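You operate a simulated robot arm through the tools that you are given. There is no shell and no other tool. Be economical: measure what you need, move in short steps, check, and stop when the job is done.

You are at the controls of a simulated two-armed robot. One attempt, no reset.

Task
Carry the blue crate with both arms and set it on the worktop before the drying rack.

The check looks at the end state, three seconds after you hand in, the way a careful person would. Anything else that was tipped, shoved, dropped, spilled or broken makes it a failure.

Robot
Two 7-joint arms with four-finger grippers on one trunk, on a base that drives. Base frame: it is fixed to the floor where the robot stands at the start and does not move with it; the origin is under the middle of the robot, x ahead of it, y to its left, z up. Lengths are in mm, angles in rad, forces in N, time in s.
The left shoulder is at the start at [40, 181, 1130], the right one opposite. With the tool pointing down near the work surface each hand reaches from about 320 to 840 mm from the robot's upright axis, wherever it stands, measured 20 degrees to its own side. Places, roughly: worktop before the drying rack [-900, -1000, 800]. Payload 3.67 kg a hand.
The tool frame of a hand sits at the grasp point between the pads (the TCP): z along the fingers, y along the line on which they close. The tips reach 28 mm beyond it. Largest opening 112 mm; the body of the gripper starts 73 mm behind the TCP.
Orientation is that of the tool frame in the base frame, as [roll, pitch, yaw] about the fixed x, y, z axes, in that order (R = Rz(yaw) Ry(pitch) Rx(roll)). With the fingers straight down and closing along the base's y, the tool's x points along the base's -x, its y along +y and its z along -z.

Tools
- The arms move only by the tool nudge_tool. It takes "left_increments", "right_increments" or both (then of equal length, played together; a hand with none holds still); each is a list of rows, each a list of 7 numbers: the turn, a rotation vector about the base's x, y, z in rad, then the shift along the base's x, y, z in mm, then the gripper command, from -1 (shut) to 1 (fully open), values between in proportion. In form: [[wx, wy, wz, x, y, z, grip], ...]. A call has 1 to 20 rows; each row shifts and turns the commanded pose from where the row before left it. Each row takes 0.2 s and may step no farther than 50 mm and 0.15 rad from the row before; otherwise, or with a gripper value out of range, the whole call is refused. Where a pose cannot be reached the arm comes as near as it can. A force on the tool above 40 N (or 10 N above the force at the start of the call, whichever is more), or a blocked arm, ends the call early, and 0.2 s more pass. The fingers move at their own pace and stop on an object; they squeeze with about 39 N. The grip force told is the motor's: it shows also when the fingers shut on nothing. Time passes only in rows, and 0.2 s behind the last, so rows that do not move let the fingers close. The reply holds the time, the measured pose of the TCP, the force on the tool along the base axes, the opening and the grip force, in the units named above and with some noise, with the torque about the TCP (base axes, N m) and any sound that the robot's microphone picked up, and new pictures: "show" is both (left out), scene, wrist or none (wrist: the cameras of the hands that moved).
- Cameras (640 x 400 px; columns grow to the right, rows downward): "scene" is now at [108.2, 4.8, 1360.9]; the picture's right is [0.05, -1.00, 0.00], its down [-0.61, -0.03, -0.79] and it looks along [0.79, 0.04, -0.61] (base axes); focal length 259 px, centre (320, 200). "left" rides on the left gripper at [60, 18, -104] in its tool frame; the picture's right is [-0.29, 0.96, 0.00], its down [-0.80, -0.24, -0.55] and it looks along [-0.53, -0.16, 0.83] (tool axes); focal length 234 px, centre (320, 200). "right" rides on the right gripper at [60, -18, -104] in its tool frame; the picture's right is [0.29, 0.96, 0.00], its down [-0.80, 0.24, -0.55] and it looks along [-0.53, 0.16, 0.83] (tool axes); focal length 234 px, centre (320, 200). There is no depth. A picture from a camera that has moved, and an enlarged one, comes with that camera's place and axes in the base frame and with its lens. The place of the scene camera against the robot may be out by one fixed shift of up to 12 mm in any direction.
- raise_lower(by): slides the trunk up (or, below 0, down) by that many mm; the arms and the scene camera ride with it, the base frame stays. It gives what a move gives, with no picture.
- base_move(legs): drives the robot by 1 to 6 legs, each [ahead, left, turn to the left] in mm, mm and rad, along the robot's own axes; the way and the turn of a leg run together, so that a leg with both is an arc; at most 1500 mm and 3.142 rad a leg. The arms and the cameras ride along, it lands a little off, and it stops where it bumps. It gives what a move gives, and a new picture of the scene camera.
- pan_tilt(pan, tilt): turns the head with the scene camera to pan (to the left, within 1.501 rad either way) and tilt (down, from -0.506 to 1.204), counted from straight ahead of the robot. It gives what a move gives, and a new picture of the scene camera.
- close_up(camera, box): a new picture of the part [left, top, right, bottom] of that camera's present view, enlarged. The clock stands still meanwhile.
- job_done(): hands the job in; it is judged then, once.

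Work in short steps. Places have to be worked out from the pictures, the camera data and where the tool is seen: move nearer, look again, correct. Check each grasp and each placing, and mend what went wrong. You have 120 turns and 260 pictures in all, those below and enlarged ones among them. Open the grippers and draw the arms clear of the work before you hand the job in, unless the task says otherwise; then end with one line.

The tools are called after "Request:" as a command line: name --argument value ..., lists and objects as JSON in quotes. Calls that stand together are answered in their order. nudge_tool: Moves the arms, as the interface text tells. Its arguments: {"type":"object","properties":{"left_increments":{"type":"array"},"right_increments":{"type":"array"},"show":{"type":"string","enum":["both","scene","wrist","none"]}},"required":[]} The other tools are called the same way: raise_lower (by) slides the trunk up or down; base_move (legs) drives the base; pan_tilt (pan, tilt) turns the head that bears the scene camera; close_up (camera, box) takes an enlarged picture of a part of a camera's view; job_done () hands the job in.

At the start:

```text
time_s: 0.0
left_eef_pos: [485.8, 283.7, 1169.3]
left_tcp_rot: [-3.142, -0.001, 3.141]
left_wrist_force: [-0.2, 0.9, -0.4]
left_torque: [-0.01, 0.0, 0.0]
left_finger_gap: 112.1
left_grasp_force: 0.1
right_eef_pos: [544.7, -211.0, 1149.6]
right_tcp_rot: [-3.14, 0.002, -3.14]
right_wrist_force: [0.3, -0.4, 0.3]
right_torque: [0.03, 0.0, -0.03]
right_finger_gap: 112.1
right_grasp_force: 0.1
trunk travel left (down, up): [-250.0, 264.0]
robot x, y, heading: [0.8, 1.1, 0.001]
head pan, tilt: [0.047, 0.66]
```

scene: 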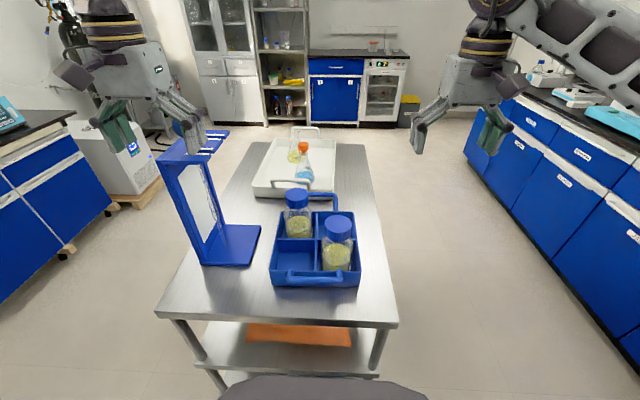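
right: 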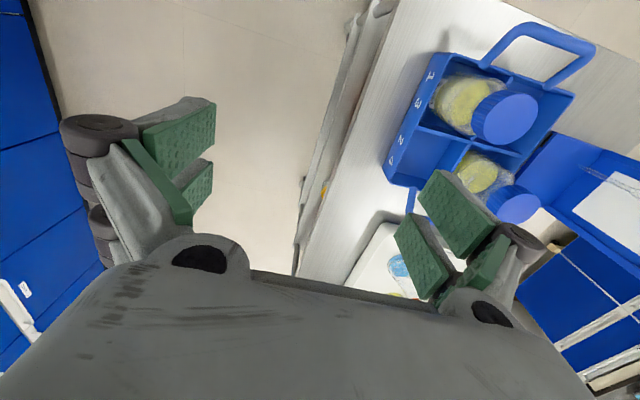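
left: 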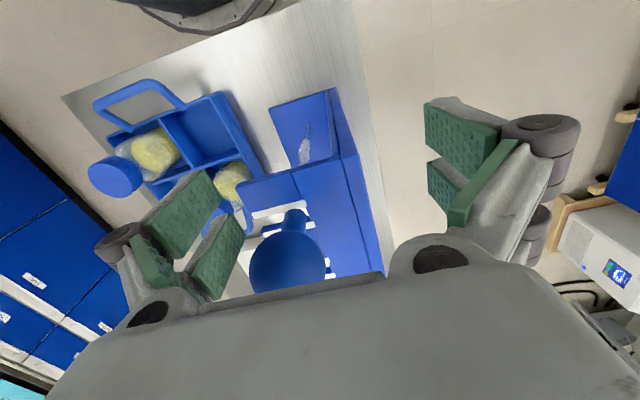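

The blue crate sits on the cart with bow handles at its near and far ends and two jars in it. I'll look closer at it before planning.

Request:
close_up --camera "scene" --box '[220, 150, 420, 310]'

Request:
close_up --camera "right" --box '[360, 0, 640, 240]'

Request:
close_up --camera "left" --box '[60, 40, 340, 280]'

```text
2.50 times, centred on (320, 230) of scene
camera zoom: at [108.2, 4.8, 1360.9], right [0.05, -1.0, 0.0], down [-0.61, -0.03, -0.79], along [0.79, 0.04, -0.61], focal length 648 px, centre (320, 125)
```

zoom: 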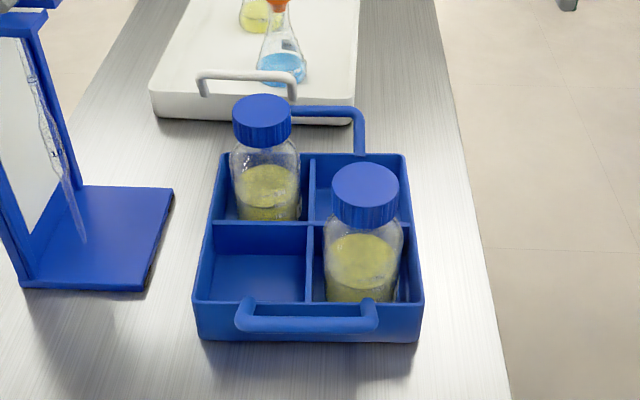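

```text
1.67 times, centred on (500, 120) of right
camera zoom: at [484.9, -229.3, 1253.0], right [-0.29, 0.96, 0.0], down [0.8, 0.24, 0.55], along [0.53, 0.16, -0.83], focal length 390 px, centre (20, 333)
```

zoom: 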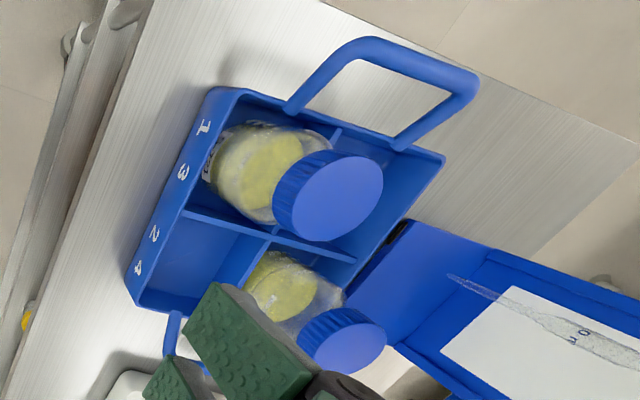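

```text
1.67 times, centred on (200, 160) of left
camera zoom: at [425.9, 301.5, 1273.2], right [0.29, 0.96, 0.0], down [0.8, -0.24, 0.55], along [0.53, -0.16, -0.83], focal length 390 px, centre (520, 267)
```

zoom: 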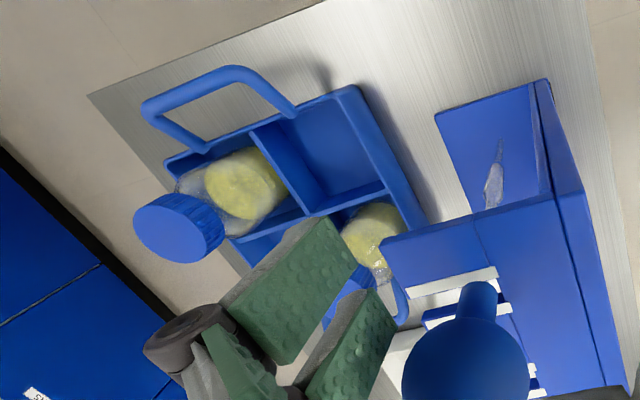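

Handles stick outward at the crate's near and far ends, so I'd best carry it from the cart's right side, facing +y. I'll look around towards the right and behind for the route and the target.

Request:
pan_tilt --pan -1.5 --tilt 0.5

Request:
pan_tilt --pan -0.7 --tilt 0.6

Request:
pan_tilt --pan 1.5 --tilt 0.5

```text
time_s: 1.6
left_eef_pos: [486.0, 283.5, 1171.4]
left_tcp_rot: [3.14, 0.0, -3.141]
left_wrist_force: [0.6, -0.3, -0.1]
left_torque: [0.0, -0.02, 0.01]
left_finger_gap: 112.1
left_grasp_force: 0.1
right_eef_pos: [545.7, -210.7, 1149.2]
right_tcp_rot: [-3.141, 0.001, -3.141]
right_wrist_force: [0.3, 0.3, 0.6]
right_torque: [-0.02, -0.02, 0.02]
right_finger_gap: 111.9
right_grasp_force: 0.2
trunk travel left (down, up): [-250.0, 264.0]
robot x, y, heading: [-2.0, -1.6, -0.003]
head pan, tilt: [-1.499, 0.499]
camera scene: at [28.5, -90.0, 1375.1], right [-1.0, -0.07, 0.0], down [-0.03, 0.48, -0.88], along [0.06, -0.88, -0.48], focal length 259 px, centre (320, 200)
```

scene: 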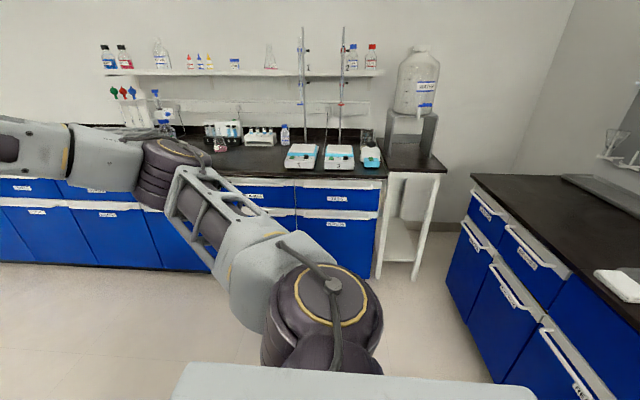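

```text
time_s: 2.8
left_eef_pos: [485.3, 282.7, 1170.5]
left_tcp_rot: [-3.141, 0.0, -3.141]
left_wrist_force: [-0.4, -0.6, -1.2]
left_torque: [-0.01, 0.03, 0.02]
left_finger_gap: 111.9
left_grasp_force: 0.0
right_eef_pos: [545.1, -210.5, 1149.1]
right_tcp_rot: [-3.141, 0.001, -3.14]
right_wrist_force: [0.6, -0.3, 0.3]
right_torque: [-0.03, 0.02, 0.02]
right_finger_gap: 112.2
right_grasp_force: 0.1
trunk travel left (down, up): [-250.0, 264.0]
robot x, y, heading: [0.1, 3.8, -0.0]
head pan, tilt: [-0.7, 0.6]
camera scene: at [89.4, -56.3, 1366.0], right [-0.64, -0.76, 0.0], down [-0.43, 0.36, -0.83], along [0.63, -0.53, -0.57], focal length 259 px, centre (320, 200)
```

scene: 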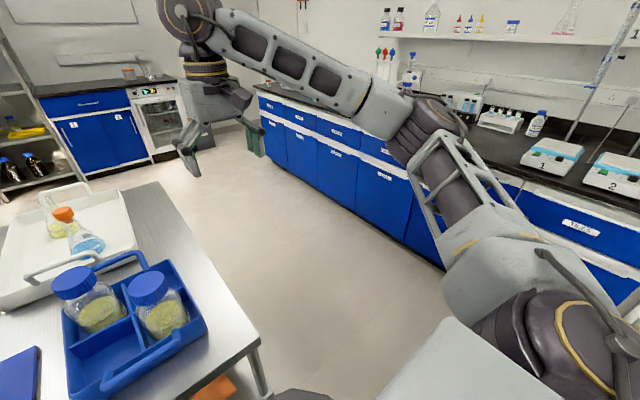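

```text
time_s: 4.8
left_eef_pos: [485.5, 284.4, 1170.6]
left_tcp_rot: [-3.14, 0.0, -3.141]
left_wrist_force: [-0.2, 0.2, -0.7]
left_torque: [0.01, 0.0, -0.01]
left_finger_gap: 111.8
left_grasp_force: 0.0
right_eef_pos: [545.5, -211.3, 1149.0]
right_tcp_rot: [3.141, 0.0, 3.141]
right_wrist_force: [-0.4, 0.0, -0.3]
right_torque: [0.02, -0.01, -0.02]
right_finger_gap: 111.8
right_grasp_force: 0.1
trunk travel left (down, up): [-250.0, 264.0]
robot x, y, heading: [3.5, 0.1, 0.001]
head pan, tilt: [1.499, 0.499]
camera scene: at [28.4, 91.5, 1375.1], right [1.0, -0.07, 0.0], down [-0.03, -0.48, -0.88], along [0.06, 0.88, -0.48], focal length 259 px, centre (320, 200)
```

scene: 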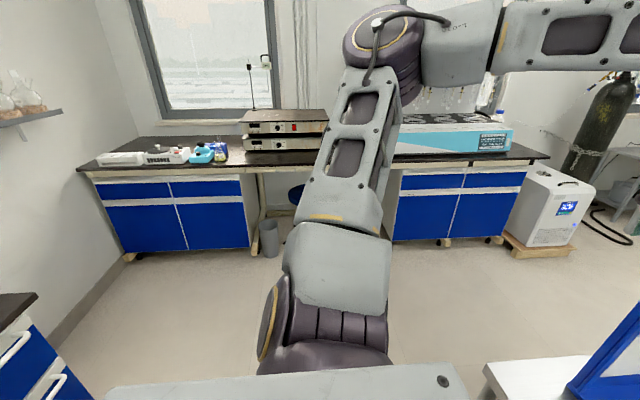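

The target is the dark worktop behind on the right (front edge near x≈-745), and the aisle right of the cart is about 1 m wide. I raise the trunk so the hands clear everything, then drive to the cart's right side facing it.

Request:
raise_lower --by 200

Request:
pan_tilt --pan 0.0 --tilt 0.75

Request:
base_move --legs '[[0, -650, 0], [510, 0, 0]]'

Request:
base_move --legs '[[0, 0, 1.571]]'

```text
time_s: 7.0
left_eef_pos: [485.8, 283.4, 1370.6]
left_tcp_rot: [-3.141, -0.001, -3.14]
left_wrist_force: [-0.8, -0.8, 0.4]
left_torque: [0.02, 0.0, -0.01]
left_finger_gap: 112.1
left_grasp_force: 0.0
right_eef_pos: [544.6, -211.4, 1348.9]
right_tcp_rot: [3.141, 0.0, 3.141]
right_wrist_force: [0.2, -0.2, 0.4]
right_torque: [0.0, -0.01, 0.01]
right_finger_gap: 112.0
right_grasp_force: 0.0
trunk travel left (down, up): [-450.0, 64.0]
robot x, y, heading: [2.7, 0.9, 0.0]
head pan, tilt: [1.499, 0.499]
```

```text
time_s: 8.6
left_eef_pos: [485.6, 282.3, 1370.5]
left_tcp_rot: [3.14, 0.001, -3.141]
left_wrist_force: [-0.9, 0.6, 0.3]
left_torque: [0.01, 0.0, -0.04]
left_finger_gap: 112.2
left_grasp_force: 0.1
right_eef_pos: [545.1, -210.5, 1348.6]
right_tcp_rot: [-3.139, 0.001, 3.141]
right_wrist_force: [0.7, -0.3, -0.3]
right_torque: [0.0, 0.02, -0.01]
right_finger_gap: 111.9
right_grasp_force: 0.1
trunk travel left (down, up): [-450.0, 64.0]
robot x, y, heading: [0.2, 2.4, -0.002]
head pan, tilt: [0.0, 0.75]
camera scene: at [104.8, 0.8, 1553.2], right [0.0, -1.0, 0.0], down [-0.68, 0.0, -0.73], along [0.73, 0.0, -0.68], focal length 259 px, centre (320, 200)
```

scene: 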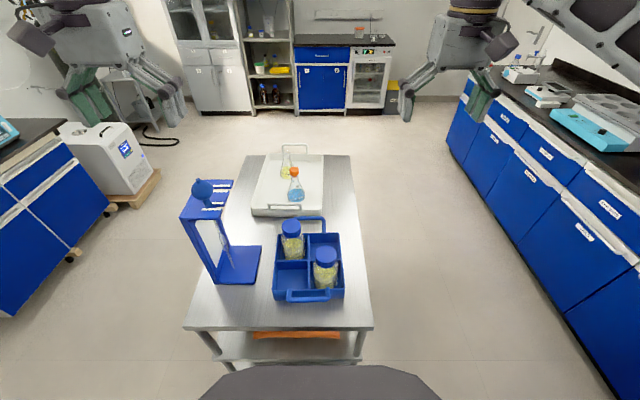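

```text
time_s: 14.9
left_eef_pos: [986.5, -371.6, 1370.9]
left_tcp_rot: [3.141, 0.001, 3.132]
left_wrist_force: [0.1, 0.7, 0.9]
left_torque: [-0.01, 0.04, -0.01]
left_finger_gap: 111.8
left_grasp_force: 0.0
right_eef_pos: [1042.3, -866.1, 1349.4]
right_tcp_rot: [-3.141, 0.003, 3.131]
right_wrist_force: [-0.4, -0.6, 0.6]
right_torque: [0.01, 0.0, 0.0]
right_finger_gap: 111.8
right_grasp_force: 0.0
trunk travel left (down, up): [-450.0, 64.0]
robot x, y, heading: [502.1, -649.6, -0.013]
head pan, tilt: [0.0, 0.75]
camera scene: at [602.8, -649.6, 1553.3], right [-0.01, -1.0, 0.0], down [-0.68, 0.01, -0.73], along [0.73, -0.01, -0.68], focal length 259 px, centre (320, 200)
```

scene: 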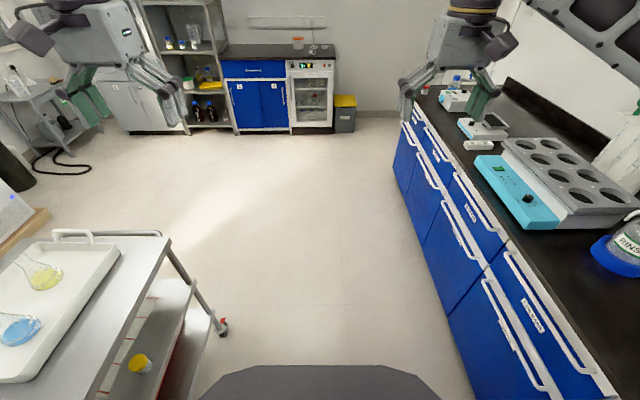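

```text
time_s: 19.5
left_eef_pos: [219.3, -161.1, 1369.5]
left_tcp_rot: [-3.141, 0.0, -1.58]
left_wrist_force: [-0.1, -0.3, 0.7]
left_torque: [0.02, 0.01, -0.02]
left_finger_gap: 111.8
left_grasp_force: 0.0
right_eef_pos: [714.8, -106.1, 1349.4]
right_tcp_rot: [-3.141, -0.001, -1.578]
right_wrist_force: [0.8, -0.8, -1.0]
right_torque: [0.01, -0.01, -0.01]
right_finger_gap: 112.0
right_grasp_force: 0.0
trunk travel left (down, up): [-450.0, 64.0]
robot x, y, heading: [502.5, -650.0, 1.559]
head pan, tilt: [0.0, 0.75]
camera scene: at [502.0, -545.3, 1553.2], right [1.0, -0.01, 0.0], down [-0.01, -0.68, -0.73], along [0.01, 0.73, -0.68], focal length 259 px, centre (320, 200)
```

scene: 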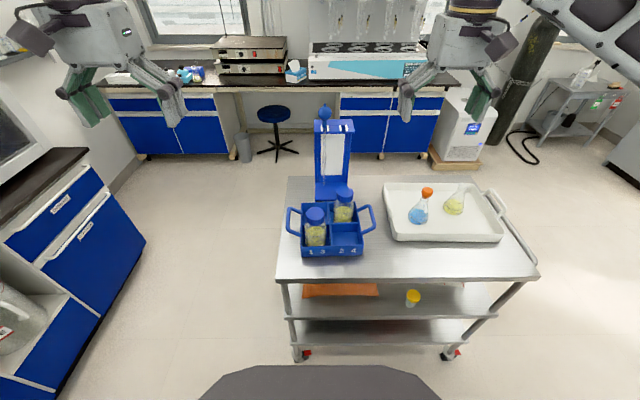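

Now facing the cart with handles to the left and right. Zoom in to measure the crate.

Request:
close_up --camera "scene" --box '[270, 170, 430, 270]'

Request:
close_up --camera "right" --box '[0, 0, 640, 400]'

Request:
close_up --camera "left" --box '[0, 0, 640, 400]'

```text
4.00 times, centred on (350, 220) of scene
camera zoom: at [502.0, -545.3, 1553.2], right [1.0, -0.01, 0.0], down [-0.01, -0.68, -0.73], along [0.01, 0.73, -0.68], focal length 1038 px, centre (200, 120)
```

zoom: 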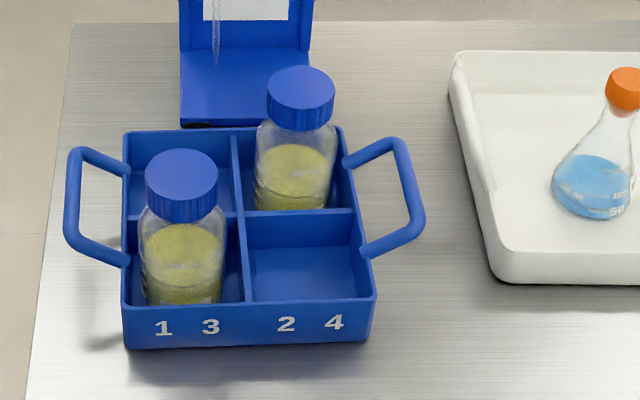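

```text
1.00 times, centred on (320, 200) of right (not enlarged: the box is as wide or as high as the picture)
camera zoom: at [732.8, -166.7, 1453.1], right [-0.96, -0.28, 0.0], down [-0.23, 0.8, 0.55], along [-0.15, 0.53, -0.83], focal length 234 px, centre (320, 200)
```

zoom: 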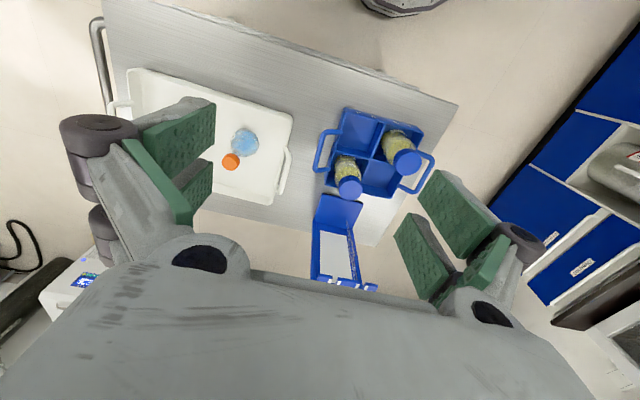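

```text
1.00 times, centred on (320, 200) of left (not enlarged: the box is as wide or as high as the picture)
camera zoom: at [202.3, -220.8, 1473.3], right [-0.95, 0.3, 0.0], down [0.25, 0.79, 0.55], along [0.16, 0.53, -0.83], focal length 234 px, centre (320, 200)
```

zoom: 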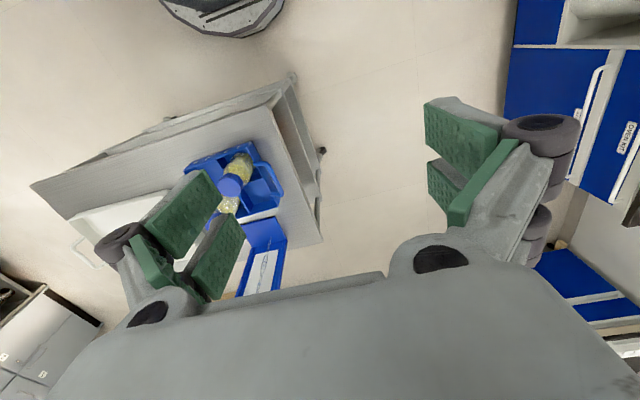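

The bars of the handles seem to lie at about x≈403 and x≈682, y≈30, z≈930, running along y; the grippers already close along x. I drive in a little and centre on the crate, then lower the trunk.

Request:
base_move --legs '[[80, -40, 0]]'

Request:
raise_lower --by -180

```text
time_s: 20.6
left_eef_pos: [259.7, -88.1, 1371.4]
left_tcp_rot: [-3.14, 0.003, -1.581]
left_wrist_force: [-0.4, -0.1, 0.7]
left_torque: [0.02, -0.04, -0.02]
left_finger_gap: 111.9
left_grasp_force: 0.1
right_eef_pos: [753.6, -32.7, 1351.1]
right_tcp_rot: [-3.14, 0.004, -1.579]
right_wrist_force: [-0.6, 0.6, 0.1]
right_torque: [0.05, 0.04, 0.02]
right_finger_gap: 112.2
right_grasp_force: 0.0
trunk travel left (down, up): [-450.0, 64.0]
robot x, y, heading: [543.4, -575.6, 1.562]
head pan, tilt: [0.0, 0.75]
camera scene: at [540.5, -471.6, 1553.5], right [1.0, -0.01, 0.0], down [0.0, -0.68, -0.73], along [0.01, 0.73, -0.68], focal length 259 px, centre (320, 200)
```

scene: 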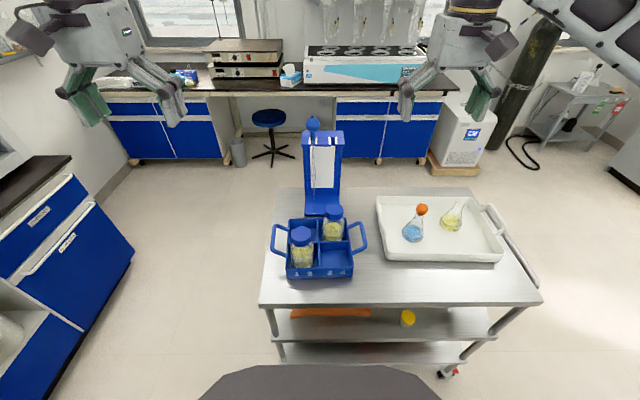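

```text
time_s: 22.6
left_eef_pos: [262.3, -84.2, 1189.2]
left_tcp_rot: [-3.141, 0.0, -1.58]
left_wrist_force: [0.0, -0.3, 0.7]
left_torque: [0.02, 0.01, -0.01]
left_finger_gap: 112.0
left_grasp_force: 0.1
right_eef_pos: [755.0, -28.0, 1168.9]
right_tcp_rot: [-3.142, -0.001, -1.58]
right_wrist_force: [0.5, 0.1, 0.5]
right_torque: [-0.01, -0.03, -0.01]
right_finger_gap: 112.3
right_grasp_force: 0.0
trunk travel left (down, up): [-270.0, 244.0]
robot x, y, heading: [540.3, -571.4, 1.556]
head pan, tilt: [0.0, 0.75]
```

Move both hands to hover some 150 mm over the bars and look with the wrist cameras.

Request:
nudge_tool --left_increments '[[0, 0, 0, 35, 28, -25, 1], [0, 0, 0, 35, 28, -25, 1], [0, 0, 0, 35, 28, -25, 0.2], [0, 0, 0, 35, 28, -25, -0.2]]' --right_increments '[[0, 0, 0, -18, 15, -20, 1], [0, 0, 0, -18, 15, -20, 1], [0, 0, 0, -18, 15, -20, 0.2], [0, 0, 0, -18, 15, -20, -0.2]]'

```text
refused: row 1 steps farther than a row can; nothing moved
```

Request:
nudge_tool --left_increments '[[0, 0, 0, 28, 22, -20, 1], [0, 0, 0, 28, 22, -20, 1], [0, 0, 0, 28, 22, -20, 0.2], [0, 0, 0, 28, 22, -20, -0.2], [0, 0, 0, 28, 22, -20, -0.2]]' --right_increments '[[0, 0, 0, -14, 12, -16, 1], [0, 0, 0, -14, 12, -16, 1], [0, 0, 0, -14, 12, -16, 0.2], [0, 0, 0, -14, 12, -16, -0.2], [0, 0, 0, -14, 12, -16, -0.2]]'

```text
time_s: 23.8
left_eef_pos: [401.8, 28.4, 1087.1]
left_tcp_rot: [-3.141, -0.002, -1.577]
left_wrist_force: [0.2, 1.0, 1.1]
left_torque: [0.0, 0.03, 0.02]
left_finger_gap: 44.6
left_grasp_force: 0.0
right_eef_pos: [685.3, 34.1, 1090.0]
right_tcp_rot: [-3.141, 0.0, -1.579]
right_wrist_force: [0.3, 0.0, 0.5]
right_torque: [-0.03, -0.01, 0.01]
right_finger_gap: 44.8
right_grasp_force: 0.1
trunk travel left (down, up): [-270.0, 244.0]
robot x, y, heading: [543.0, -571.3, 1.561]
head pan, tilt: [0.0, 0.75]
camera scene: at [542.7, -465.5, 1372.5], right [1.0, -0.01, 0.0], down [-0.01, -0.68, -0.73], along [0.01, 0.73, -0.68], focal length 259 px, centre (320, 200)
camera right: at [702.6, -25.8, 1193.2], right [-0.96, -0.28, 0.0], down [-0.23, 0.8, 0.55], along [-0.15, 0.53, -0.83], focal length 234 px, centre (320, 200)
camera left: at [383.5, -30.9, 1191.5], right [-0.96, 0.3, 0.0], down [0.25, 0.8, 0.55], along [0.16, 0.53, -0.83], focal length 234 px, centre (320, 200)
```

scene: 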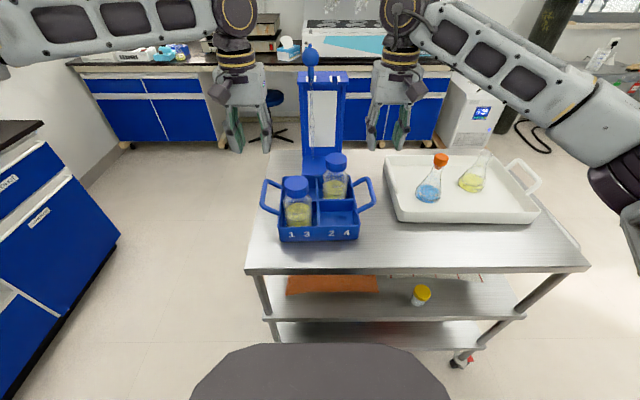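
right: 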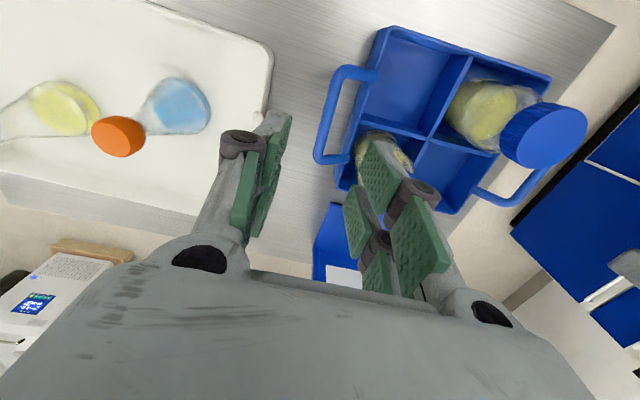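
left: 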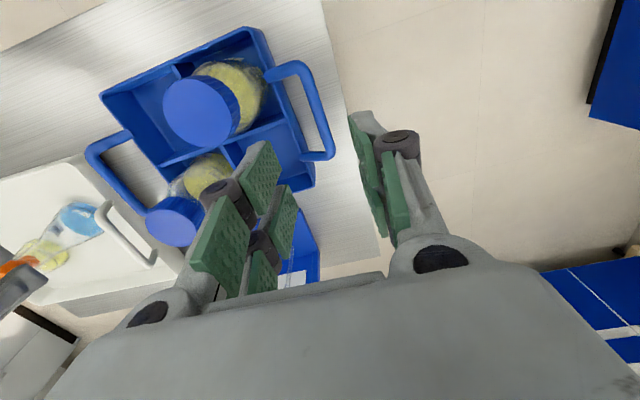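

Triangulating with both wrist cameras gives bars at x≈407 (y −14…73) and x≈672 (y −12…87), z≈930. The lid in the front-left cell is close to the left bar, so I offset the left hand to y≈42 and tilt it slightly outward, and descend part way with part-closed fingers.

Request:
nudge_tool --left_increments '[[0, -0.05, 0, 2.5, 7, 0, -0.2], [0, -0.05, 0, 2.5, 7, 0, -0.2], [0, 0, 0, 0, 0, -35, -0.2], [0, 0, 0, 0, 0, -35, -0.2], [0, 0, 0, 0, 0, -25, -0.2]]' --right_increments '[[0, 0.05, 0, -6.5, 0, 0, -0.2], [0, 0.05, 0, -6.5, 0, 0, -0.2], [0, 0, 0, 0, 0, -35, -0.2], [0, 0, 0, 0, 0, -35, -0.2], [0, 0, 0, 0, 0, -28, -0.2]]'

```text
time_s: 25.0
left_eef_pos: [404.8, 42.9, 994.3]
left_tcp_rot: [-3.043, 0.002, -1.579]
left_wrist_force: [0.0, 0.5, 0.0]
left_torque: [-0.02, 0.01, 0.02]
left_finger_gap: 44.9
left_grasp_force: 0.2
right_eef_pos: [673.1, 32.3, 989.4]
right_tcp_rot: [3.042, -0.002, -1.579]
right_wrist_force: [0.1, -0.2, 0.3]
right_torque: [-0.03, 0.02, 0.0]
right_finger_gap: 44.9
right_grasp_force: 0.1
trunk travel left (down, up): [-270.0, 244.0]
robot x, y, heading: [540.4, -568.3, 1.56]
head pan, tilt: [0.0, 0.75]
camera scene: at [543.1, -466.4, 1372.8], right [1.0, -0.01, 0.0], down [-0.01, -0.68, -0.73], along [0.01, 0.73, -0.68], focal length 259 px, centre (320, 200)
camera right: at [701.1, -28.8, 1091.5], right [-0.96, -0.28, 0.1], down [-0.18, 0.8, 0.57], along [-0.24, 0.53, -0.81], focal length 234 px, centre (320, 200)
camera left: at [376.7, -17.0, 1095.1], right [-0.95, 0.3, -0.1], down [0.19, 0.79, 0.58], along [0.25, 0.53, -0.81], focal length 234 px, centre (320, 200)
```

scene: 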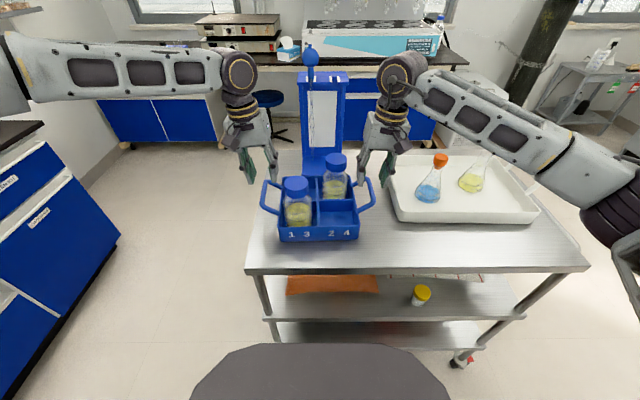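
right: 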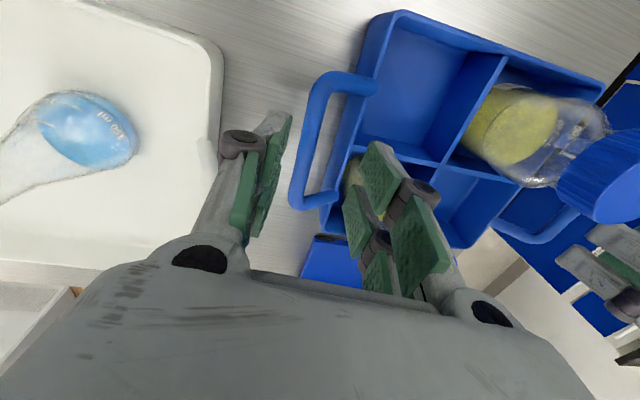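
left: 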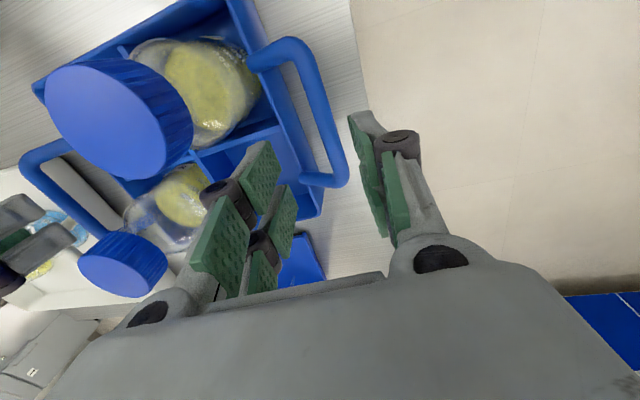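

Both hands line up within about 2 mm with the bars. Descend further, part way and then look.

Request:
nudge_tool --left_increments '[[0, 0, 0, 0, 0, -12, -0.2], [0, 0, 0, 0, 0, -12, -0.2], [0, 0, 0, 0, 0, -12, -0.2], [0, 0, 0, 0, 0, 0, -0.2]]' --right_increments '[[0, 0, 0, 0.5, 0, -11, -0.2], [0, 0, 0, 0.5, 0, -11, -0.2], [0, 0, 0, 0, 0, -11, -0.2], [0, 0, 0, 0, 0, 0, -0.2]]' --show "wrist"

Request:
close_up --camera "scene" --box '[220, 130, 420, 255]'

```text
time_s: 26.0
left_eef_pos: [406.5, 41.4, 958.3]
left_tcp_rot: [-3.042, 0.0, -1.58]
left_wrist_force: [-0.7, -0.1, -0.8]
left_torque: [-0.02, 0.03, -0.02]
left_finger_gap: 44.9
left_grasp_force: 0.1
right_eef_pos: [673.6, 31.3, 958.0]
right_tcp_rot: [3.041, -0.001, -1.579]
right_wrist_force: [-0.2, 0.3, 0.3]
right_torque: [0.01, 0.0, 0.0]
right_finger_gap: 44.9
right_grasp_force: 0.0
trunk travel left (down, up): [-270.0, 244.0]
robot x, y, heading: [540.1, -574.9, 1.565]
head pan, tilt: [0.0, 0.75]
camera right: at [701.3, -28.3, 1059.5], right [-0.96, -0.28, 0.1], down [-0.18, 0.8, 0.58], along [-0.24, 0.53, -0.81], focal length 234 px, centre (320, 200)
camera left: at [377.0, -18.5, 1059.2], right [-0.95, 0.3, -0.1], down [0.19, 0.79, 0.58], along [0.25, 0.53, -0.81], focal length 234 px, centre (320, 200)
```

right: 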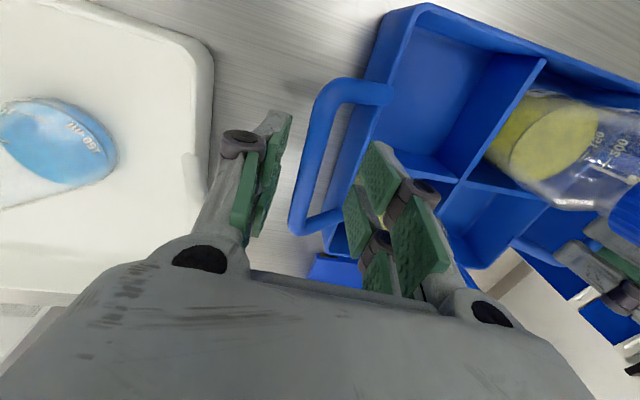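
left: 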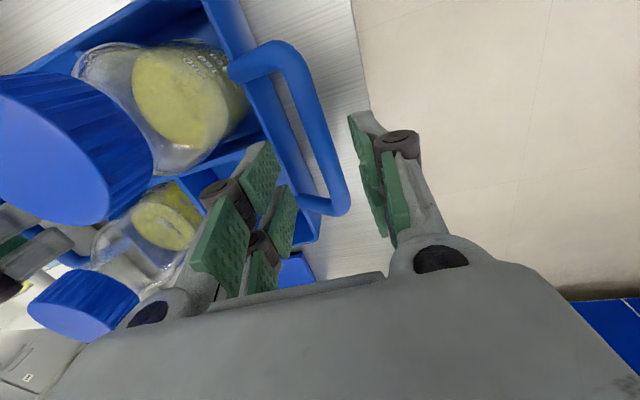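

```text
3.20 times, centred on (320, 192) of scene
camera zoom: at [543.0, -467.1, 1372.9], right [1.0, -0.01, 0.0], down [-0.01, -0.68, -0.73], along [0.01, 0.73, -0.68], focal length 830 px, centre (320, 224)
```

zoom: 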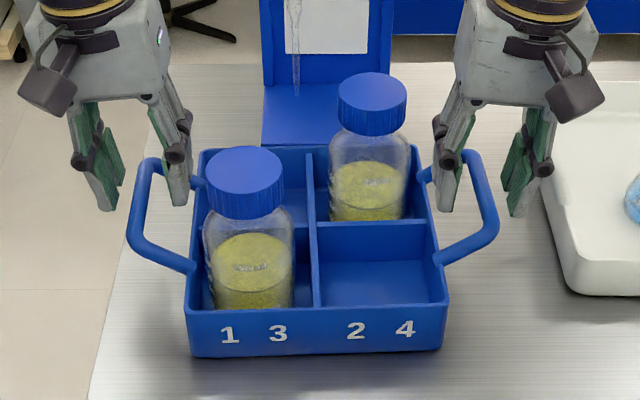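

Left hand is centred; right needs about +3 mm in x. Descend to bar level.

Request:
nudge_tool --left_increments '[[0, 0, 0, 0, 0, -9, -0.2], [0, 0, 0, 0, 0, -9, -0.2], [0, 0, 0, 0, 0, -7, -0.2], [0, 0, 0, 0, 0, 0, -0.2]]' --right_increments '[[0, 0, 0, 3, 0, -9, -0.2], [0, 0, 0, 0, 0, -9, -0.2], [0, 0, 0, 0, 0, -7, -0.2], [0, 0, 0, 0, 0, 0, -0.2]]' --show "wrist"

Request:
close_up --camera "scene" --box '[220, 130, 420, 255]'

```text
time_s: 27.0
left_eef_pos: [405.4, 41.3, 935.1]
left_tcp_rot: [-3.042, 0.002, -1.579]
left_wrist_force: [0.2, 0.6, 0.4]
left_torque: [-0.03, 0.01, -0.01]
left_finger_gap: 44.7
left_grasp_force: 0.1
right_eef_pos: [675.1, 32.3, 932.6]
right_tcp_rot: [3.041, 0.0, -1.577]
right_wrist_force: [-0.3, 0.8, -0.3]
right_torque: [0.04, -0.03, 0.01]
right_finger_gap: 44.6
right_grasp_force: 0.0
trunk travel left (down, up): [-270.0, 244.0]
robot x, y, heading: [540.0, -570.3, 1.558]
head pan, tilt: [0.0, 0.75]
camera right: at [704.3, -28.0, 1034.4], right [-0.95, -0.28, 0.1], down [-0.18, 0.8, 0.57], along [-0.24, 0.53, -0.81], focal length 234 px, centre (320, 200)
camera left: at [377.2, -18.3, 1034.5], right [-0.95, 0.3, -0.1], down [0.19, 0.79, 0.58], along [0.25, 0.53, -0.81], focal length 234 px, centre (320, 200)
```

right: 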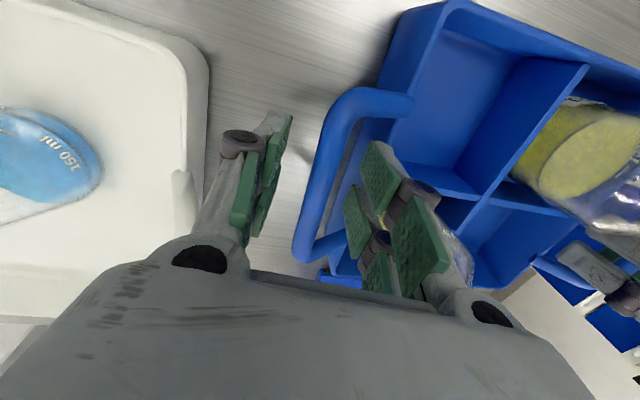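
left: 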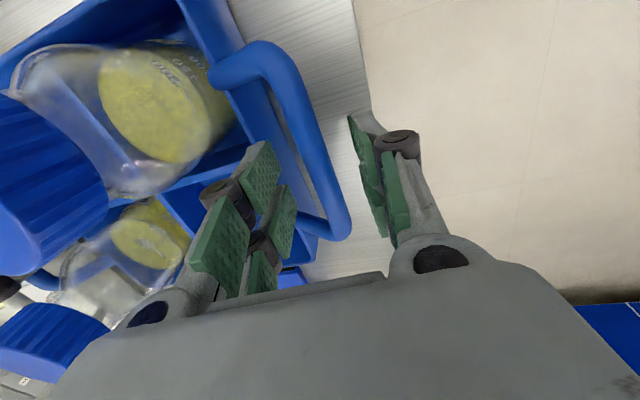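

```text
3.20 times, centred on (320, 192) of scene
camera zoom: at [542.9, -467.1, 1372.9], right [1.0, -0.01, 0.0], down [-0.01, -0.68, -0.73], along [0.01, 0.73, -0.68], focal length 830 px, centre (320, 224)
```

zoom: 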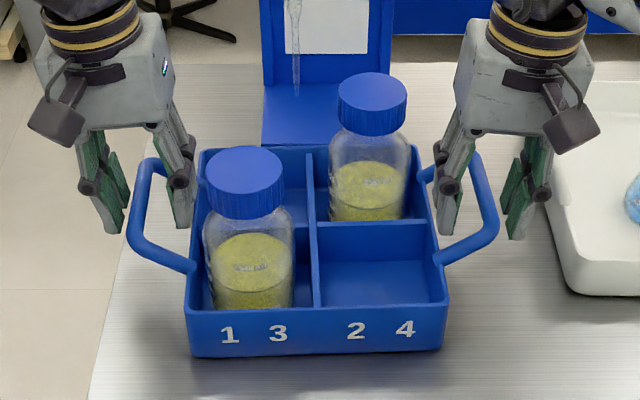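

The bars are between the fingers, each about 4 mm outward of centre. I shift both outward, then close.

Request:
nudge_tool --left_increments '[[0, 0, 0, -4, 0, -2, -0.2], [0, 0, 0, 0, 0, 0, -0.5], [0, 0, 0, 0, 0, 0, -0.7], [0, 0, 0, 0, 0, 0, -1], [0, 0, 0, 0, 0, 0, -1], [0, 0, 0, 0, 0, 0, -1]]' --right_increments '[[0, 0, 0, 3, 0, 0, -0.2], [0, 0, 0, 0, 0, 0, -0.5], [0, 0, 0, 0, 0, 0, -0.7], [0, 0, 0, 0, 0, 0, -1], [0, 0, 0, 0, 0, 0, -1], [0, 0, 0, 0, 0, 0, -1]]' --show "wrist"

Request:
close_up --camera "scene" --box '[220, 130, 420, 255]'

```text
time_s: 28.4
left_eef_pos: [403.8, 42.0, 933.7]
left_tcp_rot: [-3.04, 0.002, -1.579]
left_wrist_force: [26.3, 14.2, -1.9]
left_torque: [-0.35, -0.05, 2.03]
left_finger_gap: 13.0
left_grasp_force: 39.4
right_eef_pos: [677.0, 31.1, 934.1]
right_tcp_rot: [3.039, 0.0, -1.574]
right_wrist_force: [-26.3, -13.4, 2.6]
right_torque: [0.44, 0.16, 2.03]
right_finger_gap: 13.0
right_grasp_force: 39.1
trunk travel left (down, up): [-270.0, 244.0]
robot x, y, heading: [543.3, -573.2, 1.563]
head pan, tilt: [0.0, 0.75]
camera right: at [705.6, -28.8, 1034.8], right [-0.95, -0.29, 0.1], down [-0.18, 0.8, 0.57], along [-0.24, 0.53, -0.81], focal length 234 px, centre (320, 200)
camera left: at [374.7, -17.7, 1033.3], right [-0.95, 0.3, -0.1], down [0.19, 0.79, 0.58], along [0.25, 0.53, -0.81], focal length 234 px, centre (320, 200)
```

right: 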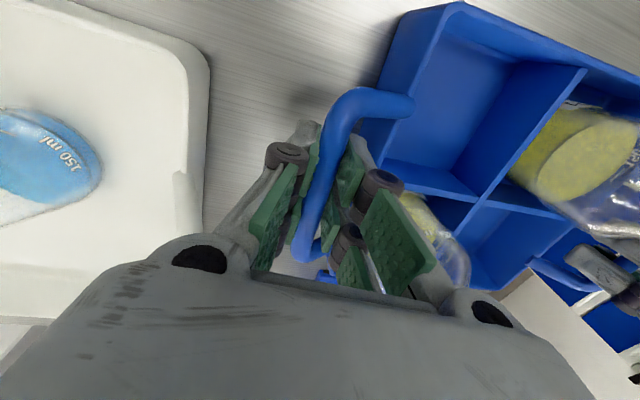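
left: 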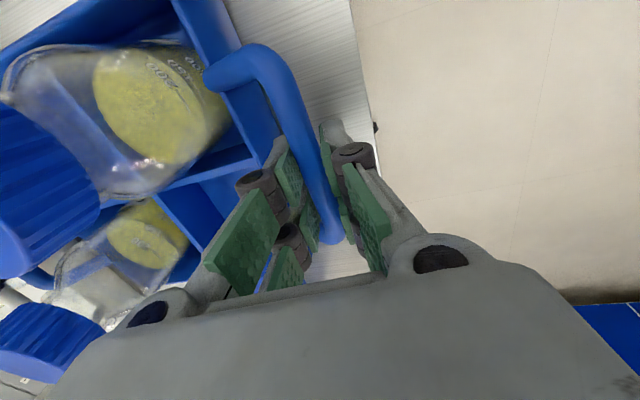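

```text
3.20 times, centred on (320, 192) of scene
camera zoom: at [542.8, -466.6, 1372.9], right [1.0, -0.01, 0.0], down [-0.01, -0.68, -0.73], along [0.01, 0.73, -0.68], focal length 830 px, centre (320, 224)
```

zoom: 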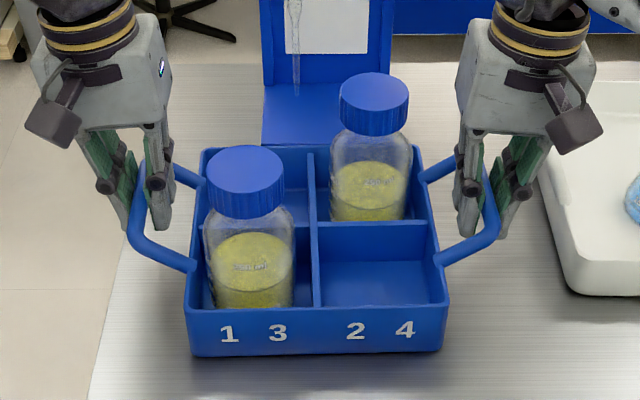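

Both bars are firmly gripped (13 mm, 39 N). There's ±26 N of opposing pull, so I relax the hands inward before lifting.

Request:
nudge_tool --left_increments '[[0, 0, 0, 1, 0.5, 0, -1], [0, 0, 0, 1, 0.5, 0, -1], [0, 0, 0, 0, 0, 0, -1]]' --right_increments '[[0, 0, 0, -1, -0.5, 0, -1], [0, 0, 0, -1, -0.5, 0, -1], [0, 0, 0, 0, 0, 0, -1]]' --show "none"

```text
time_s: 29.2
left_eef_pos: [404.5, 43.6, 932.3]
left_tcp_rot: [-3.042, 0.003, -1.58]
left_wrist_force: [17.1, 13.4, -0.9]
left_torque: [0.15, -0.01, 1.96]
left_finger_gap: 13.0
left_grasp_force: 39.2
right_eef_pos: [677.4, 31.9, 933.3]
right_tcp_rot: [3.043, -0.003, -1.579]
right_wrist_force: [-17.6, -10.9, 5.2]
right_torque: [-0.29, 0.05, 2.01]
right_finger_gap: 12.8
right_grasp_force: 39.4
trunk travel left (down, up): [-270.0, 244.0]
robot x, y, heading: [539.6, -569.3, 1.562]
head pan, tilt: [0.0, 0.75]
```

Tension falls. The pads feel a yaw torque matching the crate's slight turn, so I turn both hands about +0.03 rad and relax a bit more.

Request:
nudge_tool --left_increments '[[0, 0, 0.015, 1, 0.5, 0, -1], [0, 0, 0.015, 1, 0.5, 0, -1], [0, 0, 0, 0, 0, 0, -1]]' --right_increments '[[0, 0, 0.015, -1, -0.5, 0, -1], [0, 0, 0.015, -1, -0.5, 0, -1], [0, 0, 0, 0, 0, 0, -1]]' --show "none"

```text
time_s: 30.0
left_eef_pos: [404.5, 43.4, 930.9]
left_tcp_rot: [-3.043, 0.001, -1.547]
left_wrist_force: [-8.1, 7.5, 3.8]
left_torque: [-1.2, -0.07, 0.56]
left_finger_gap: 11.5
left_grasp_force: 38.5
right_eef_pos: [676.2, 30.7, 933.3]
right_tcp_rot: [3.044, 0.002, -1.551]
right_wrist_force: [6.2, -2.1, 4.7]
right_torque: [1.07, 0.06, 1.05]
right_finger_gap: 11.7
right_grasp_force: 39.1
trunk travel left (down, up): [-270.0, 244.0]
robot x, y, heading: [541.8, -569.8, 1.559]
head pan, tilt: [0.0, 0.75]
```

Forces are now low. Test lift by the trunk, 20 mm, then look.

Request:
raise_lower --by 20

Request:
close_up --camera "scene" --box '[220, 130, 420, 255]'

```text
time_s: 30.7
left_eef_pos: [404.7, 42.4, 950.3]
left_tcp_rot: [-3.044, 0.001, -1.547]
left_wrist_force: [-22.0, 4.6, -5.3]
left_torque: [-0.78, 0.02, 0.29]
left_finger_gap: 11.3
left_grasp_force: 39.4
right_eef_pos: [676.9, 30.3, 951.6]
right_tcp_rot: [3.047, -0.004, -1.552]
right_wrist_force: [23.1, -5.5, -5.2]
right_torque: [0.79, -0.08, 0.77]
right_finger_gap: 11.6
right_grasp_force: 38.8
trunk travel left (down, up): [-290.0, 224.0]
robot x, y, heading: [541.3, -572.8, 1.559]
head pan, tilt: [0.0, 0.75]
```

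```text
3.20 times, centred on (320, 192) of scene
camera zoom: at [542.9, -466.0, 1392.5], right [1.0, -0.01, 0.0], down [-0.01, -0.68, -0.73], along [0.01, 0.73, -0.68], focal length 830 px, centre (320, 224)
```

zoom: 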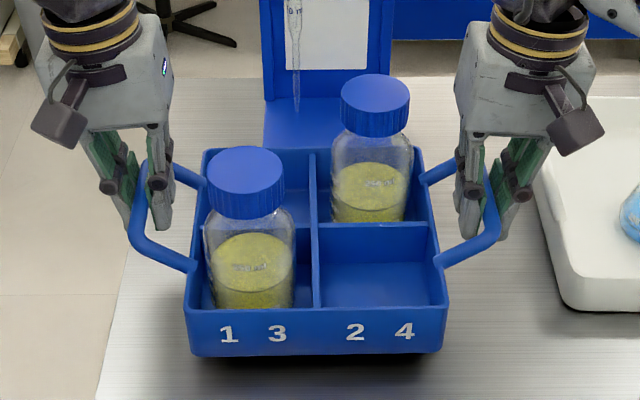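

Crate is up and level, about 10 N in all. Ease the inward squeeze slightly, raise more, then back away from the cart.

Request:
nudge_tool --left_increments '[[0, 0, 0, -0.8, 0, 0, -1], [0, 0, 0, 0, 0, 0, -1]]' --right_increments '[[0, 0, 0, 0.8, 0, 0, -1], [0, 0, 0, 0, 0, 0, -1]]' --show "none"

Request:
raise_lower --by 60

Request:
base_move --legs '[[-150, 0, 0]]'

```text
time_s: 31.3
left_eef_pos: [404.4, 45.1, 951.9]
left_tcp_rot: [-3.042, 0.0, -1.547]
left_wrist_force: [-24.5, 4.8, -6.3]
left_torque: [-0.28, 0.02, 0.32]
left_finger_gap: 11.5
left_grasp_force: 38.8
right_eef_pos: [678.3, 32.0, 951.6]
right_tcp_rot: [3.044, -0.002, -1.549]
right_wrist_force: [24.8, -4.4, -5.7]
right_torque: [0.24, -0.06, 0.47]
right_finger_gap: 11.6
right_grasp_force: 38.7
trunk travel left (down, up): [-290.0, 224.0]
robot x, y, heading: [541.9, -573.4, 1.554]
head pan, tilt: [0.0, 0.75]
```

```text
time_s: 32.3
left_eef_pos: [405.2, 43.7, 1010.4]
left_tcp_rot: [-3.042, 0.0, -1.545]
left_wrist_force: [-30.8, 4.0, -5.1]
left_torque: [0.02, 0.0, 0.38]
left_finger_gap: 11.4
left_grasp_force: 38.8
right_eef_pos: [678.2, 30.9, 1010.5]
right_tcp_rot: [3.044, -0.004, -1.55]
right_wrist_force: [30.3, -4.2, -6.0]
right_torque: [0.03, -0.06, 0.49]
right_finger_gap: 11.5
right_grasp_force: 39.3
trunk travel left (down, up): [-350.0, 164.0]
robot x, y, heading: [539.9, -571.4, 1.564]
head pan, tilt: [0.0, 0.75]
```

```text
time_s: 33.7
left_eef_pos: [404.6, -102.2, 1009.1]
left_tcp_rot: [-3.044, -0.002, -1.551]
left_wrist_force: [-31.7, 5.6, -5.0]
left_torque: [-0.01, 0.05, 0.34]
left_finger_gap: 11.3
left_grasp_force: 39.3
right_eef_pos: [678.5, -116.2, 1010.6]
right_tcp_rot: [3.044, -0.005, -1.551]
right_wrist_force: [32.4, -4.4, -6.1]
right_torque: [0.04, -0.09, 0.48]
right_finger_gap: 11.7
right_grasp_force: 38.7
trunk travel left (down, up): [-350.0, 164.0]
robot x, y, heading: [538.7, -719.1, 1.563]
head pan, tilt: [0.0, 0.75]
camera scene: at [541.7, -612.1, 1451.8], right [1.0, -0.01, 0.0], down [-0.01, -0.68, -0.73], along [0.01, 0.73, -0.68], focal length 259 px, centre (320, 200)
```

scene: 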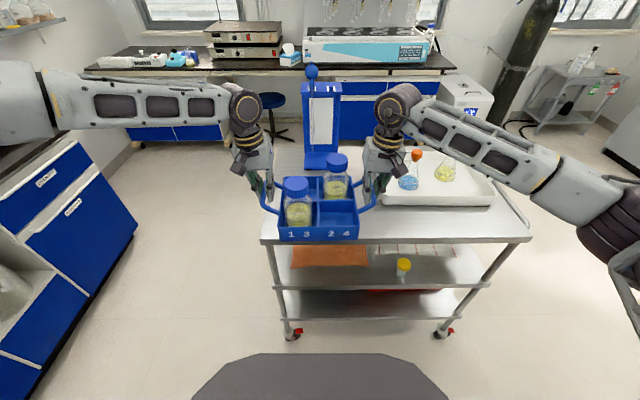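

The inward squeeze is ~31 N; relax it outward by 2 mm each side in small rows.

Request:
nudge_tool --left_increments '[[0, 0, 0, -1, 0, 0, -1], [0, 0, 0, -1, 0, 0, -1], [0, 0, 0, 0, 0, 0, -1]]' --right_increments '[[0, 0, 0, 1, 0, 0, -1], [0, 0, 0, 1, 0, 0, -1], [0, 0, 0, 0, 0, 0, -1]]' --show "none"

Request:
close_up --camera "scene" --box '[220, 130, 420, 255]'

```text
time_s: 34.5
left_eef_pos: [404.0, -103.5, 1010.6]
left_tcp_rot: [-3.041, -0.001, -1.552]
left_wrist_force: [21.5, 0.2, -5.6]
left_torque: [-0.02, -0.1, 0.42]
left_finger_gap: 11.3
left_grasp_force: 39.4
right_eef_pos: [678.2, -118.9, 1013.1]
right_tcp_rot: [3.041, -0.002, -1.549]
right_wrist_force: [-21.1, -0.7, -5.2]
right_torque: [0.03, 0.05, -0.04]
right_finger_gap: 11.3
right_grasp_force: 38.6
trunk travel left (down, up): [-350.0, 164.0]
robot x, y, heading: [536.7, -716.5, 1.561]
head pan, tilt: [0.0, 0.75]
```

```text
3.20 times, centred on (320, 192) of scene
camera zoom: at [541.6, -614.2, 1452.0], right [1.0, -0.01, 0.0], down [-0.01, -0.68, -0.73], along [0.01, 0.73, -0.68], focal length 830 px, centre (320, 224)
```

zoom: 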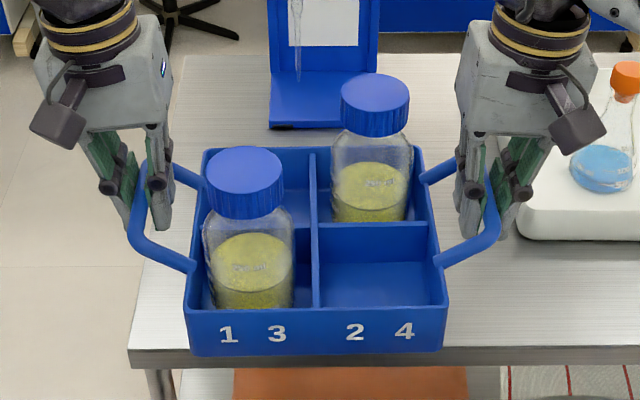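

Slightly over-corrected; bring in 0.7 mm each, then back off and turn towards −x.

Request:
nudge_tool --left_increments '[[0, 0, 0, 0.7, 0, 0, -1], [0, 0, 0, 0, 0, 0, -1]]' --right_increments '[[0, 0, 0, -0.7, 0, 0, -1], [0, 0, 0, 0, 0, 0, -1]]' --show "none"

Request:
base_move --legs '[[-160, 0, 0]]'

```text
time_s: 35.1
left_eef_pos: [404.6, -103.2, 1009.6]
left_tcp_rot: [-3.043, 0.0, -1.556]
left_wrist_force: [26.6, -0.2, -5.3]
left_torque: [0.2, -0.03, 0.15]
left_finger_gap: 11.6
left_grasp_force: 38.8
right_eef_pos: [678.3, -118.4, 1012.3]
right_tcp_rot: [3.041, 0.0, -1.551]
right_wrist_force: [-25.7, 0.8, -5.9]
right_torque: [-0.15, 0.08, -0.1]
right_finger_gap: 11.4
right_grasp_force: 39.3
trunk travel left (down, up): [-350.0, 164.0]
robot x, y, heading: [538.5, -716.8, 1.557]
head pan, tilt: [0.0, 0.75]
```

```text
time_s: 36.5
left_eef_pos: [403.8, -262.7, 1009.8]
left_tcp_rot: [-3.041, 0.0, -1.554]
left_wrist_force: [35.0, -2.2, -4.8]
left_torque: [0.24, -0.06, 0.1]
left_finger_gap: 11.7
left_grasp_force: 39.0
right_eef_pos: [676.1, -277.6, 1012.0]
right_tcp_rot: [3.041, -0.002, -1.552]
right_wrist_force: [-34.1, 1.8, -5.6]
right_torque: [-0.24, 0.09, -0.06]
right_finger_gap: 11.6
right_grasp_force: 39.1
trunk travel left (down, up): [-350.0, 164.0]
robot x, y, heading: [536.2, -879.7, 1.561]
head pan, tilt: [0.0, 0.75]
camera scene: at [539.8, -772.5, 1451.8], right [1.0, -0.01, 0.0], down [-0.01, -0.68, -0.73], along [0.01, 0.73, -0.68], focal length 259 px, centre (320, 200)
```

scene: 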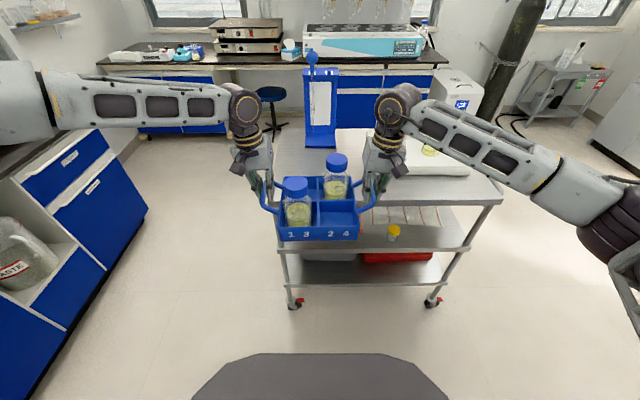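

Tension creeps up to 35 N; bring the hands in by another 1 mm each.

Request:
nudge_tool --left_increments '[[0, 0, 0, 1.0, 0, 0, -1], [0, 0, 0, 0, 0, 0, -1], [0, 0, 0, 0, 0, 0, -1], [0, 0, 0, 0, 0, 0, -1]]' --right_increments '[[0, 0, 0, -1.0, 0, 0, -1], [0, 0, 0, 0, 0, 0, -1], [0, 0, 0, 0, 0, 0, -1], [0, 0, 0, 0, 0, 0, -1]]' --show "none"

```text
time_s: 37.5
left_eef_pos: [403.3, -261.7, 1009.1]
left_tcp_rot: [-3.045, -0.003, -1.554]
left_wrist_force: [-9.2, 1.2, -4.8]
left_torque: [0.0, 0.0, -0.06]
left_finger_gap: 11.7
left_grasp_force: 38.8
right_eef_pos: [675.3, -278.1, 1011.3]
right_tcp_rot: [3.042, -0.002, -1.553]
right_wrist_force: [9.1, -0.6, -5.6]
right_torque: [0.01, -0.06, -0.04]
right_finger_gap: 11.8
right_grasp_force: 39.2
trunk travel left (down, up): [-350.0, 164.0]
robot x, y, heading: [535.5, -879.6, 1.558]
head pan, tilt: [0.0, 0.75]
```

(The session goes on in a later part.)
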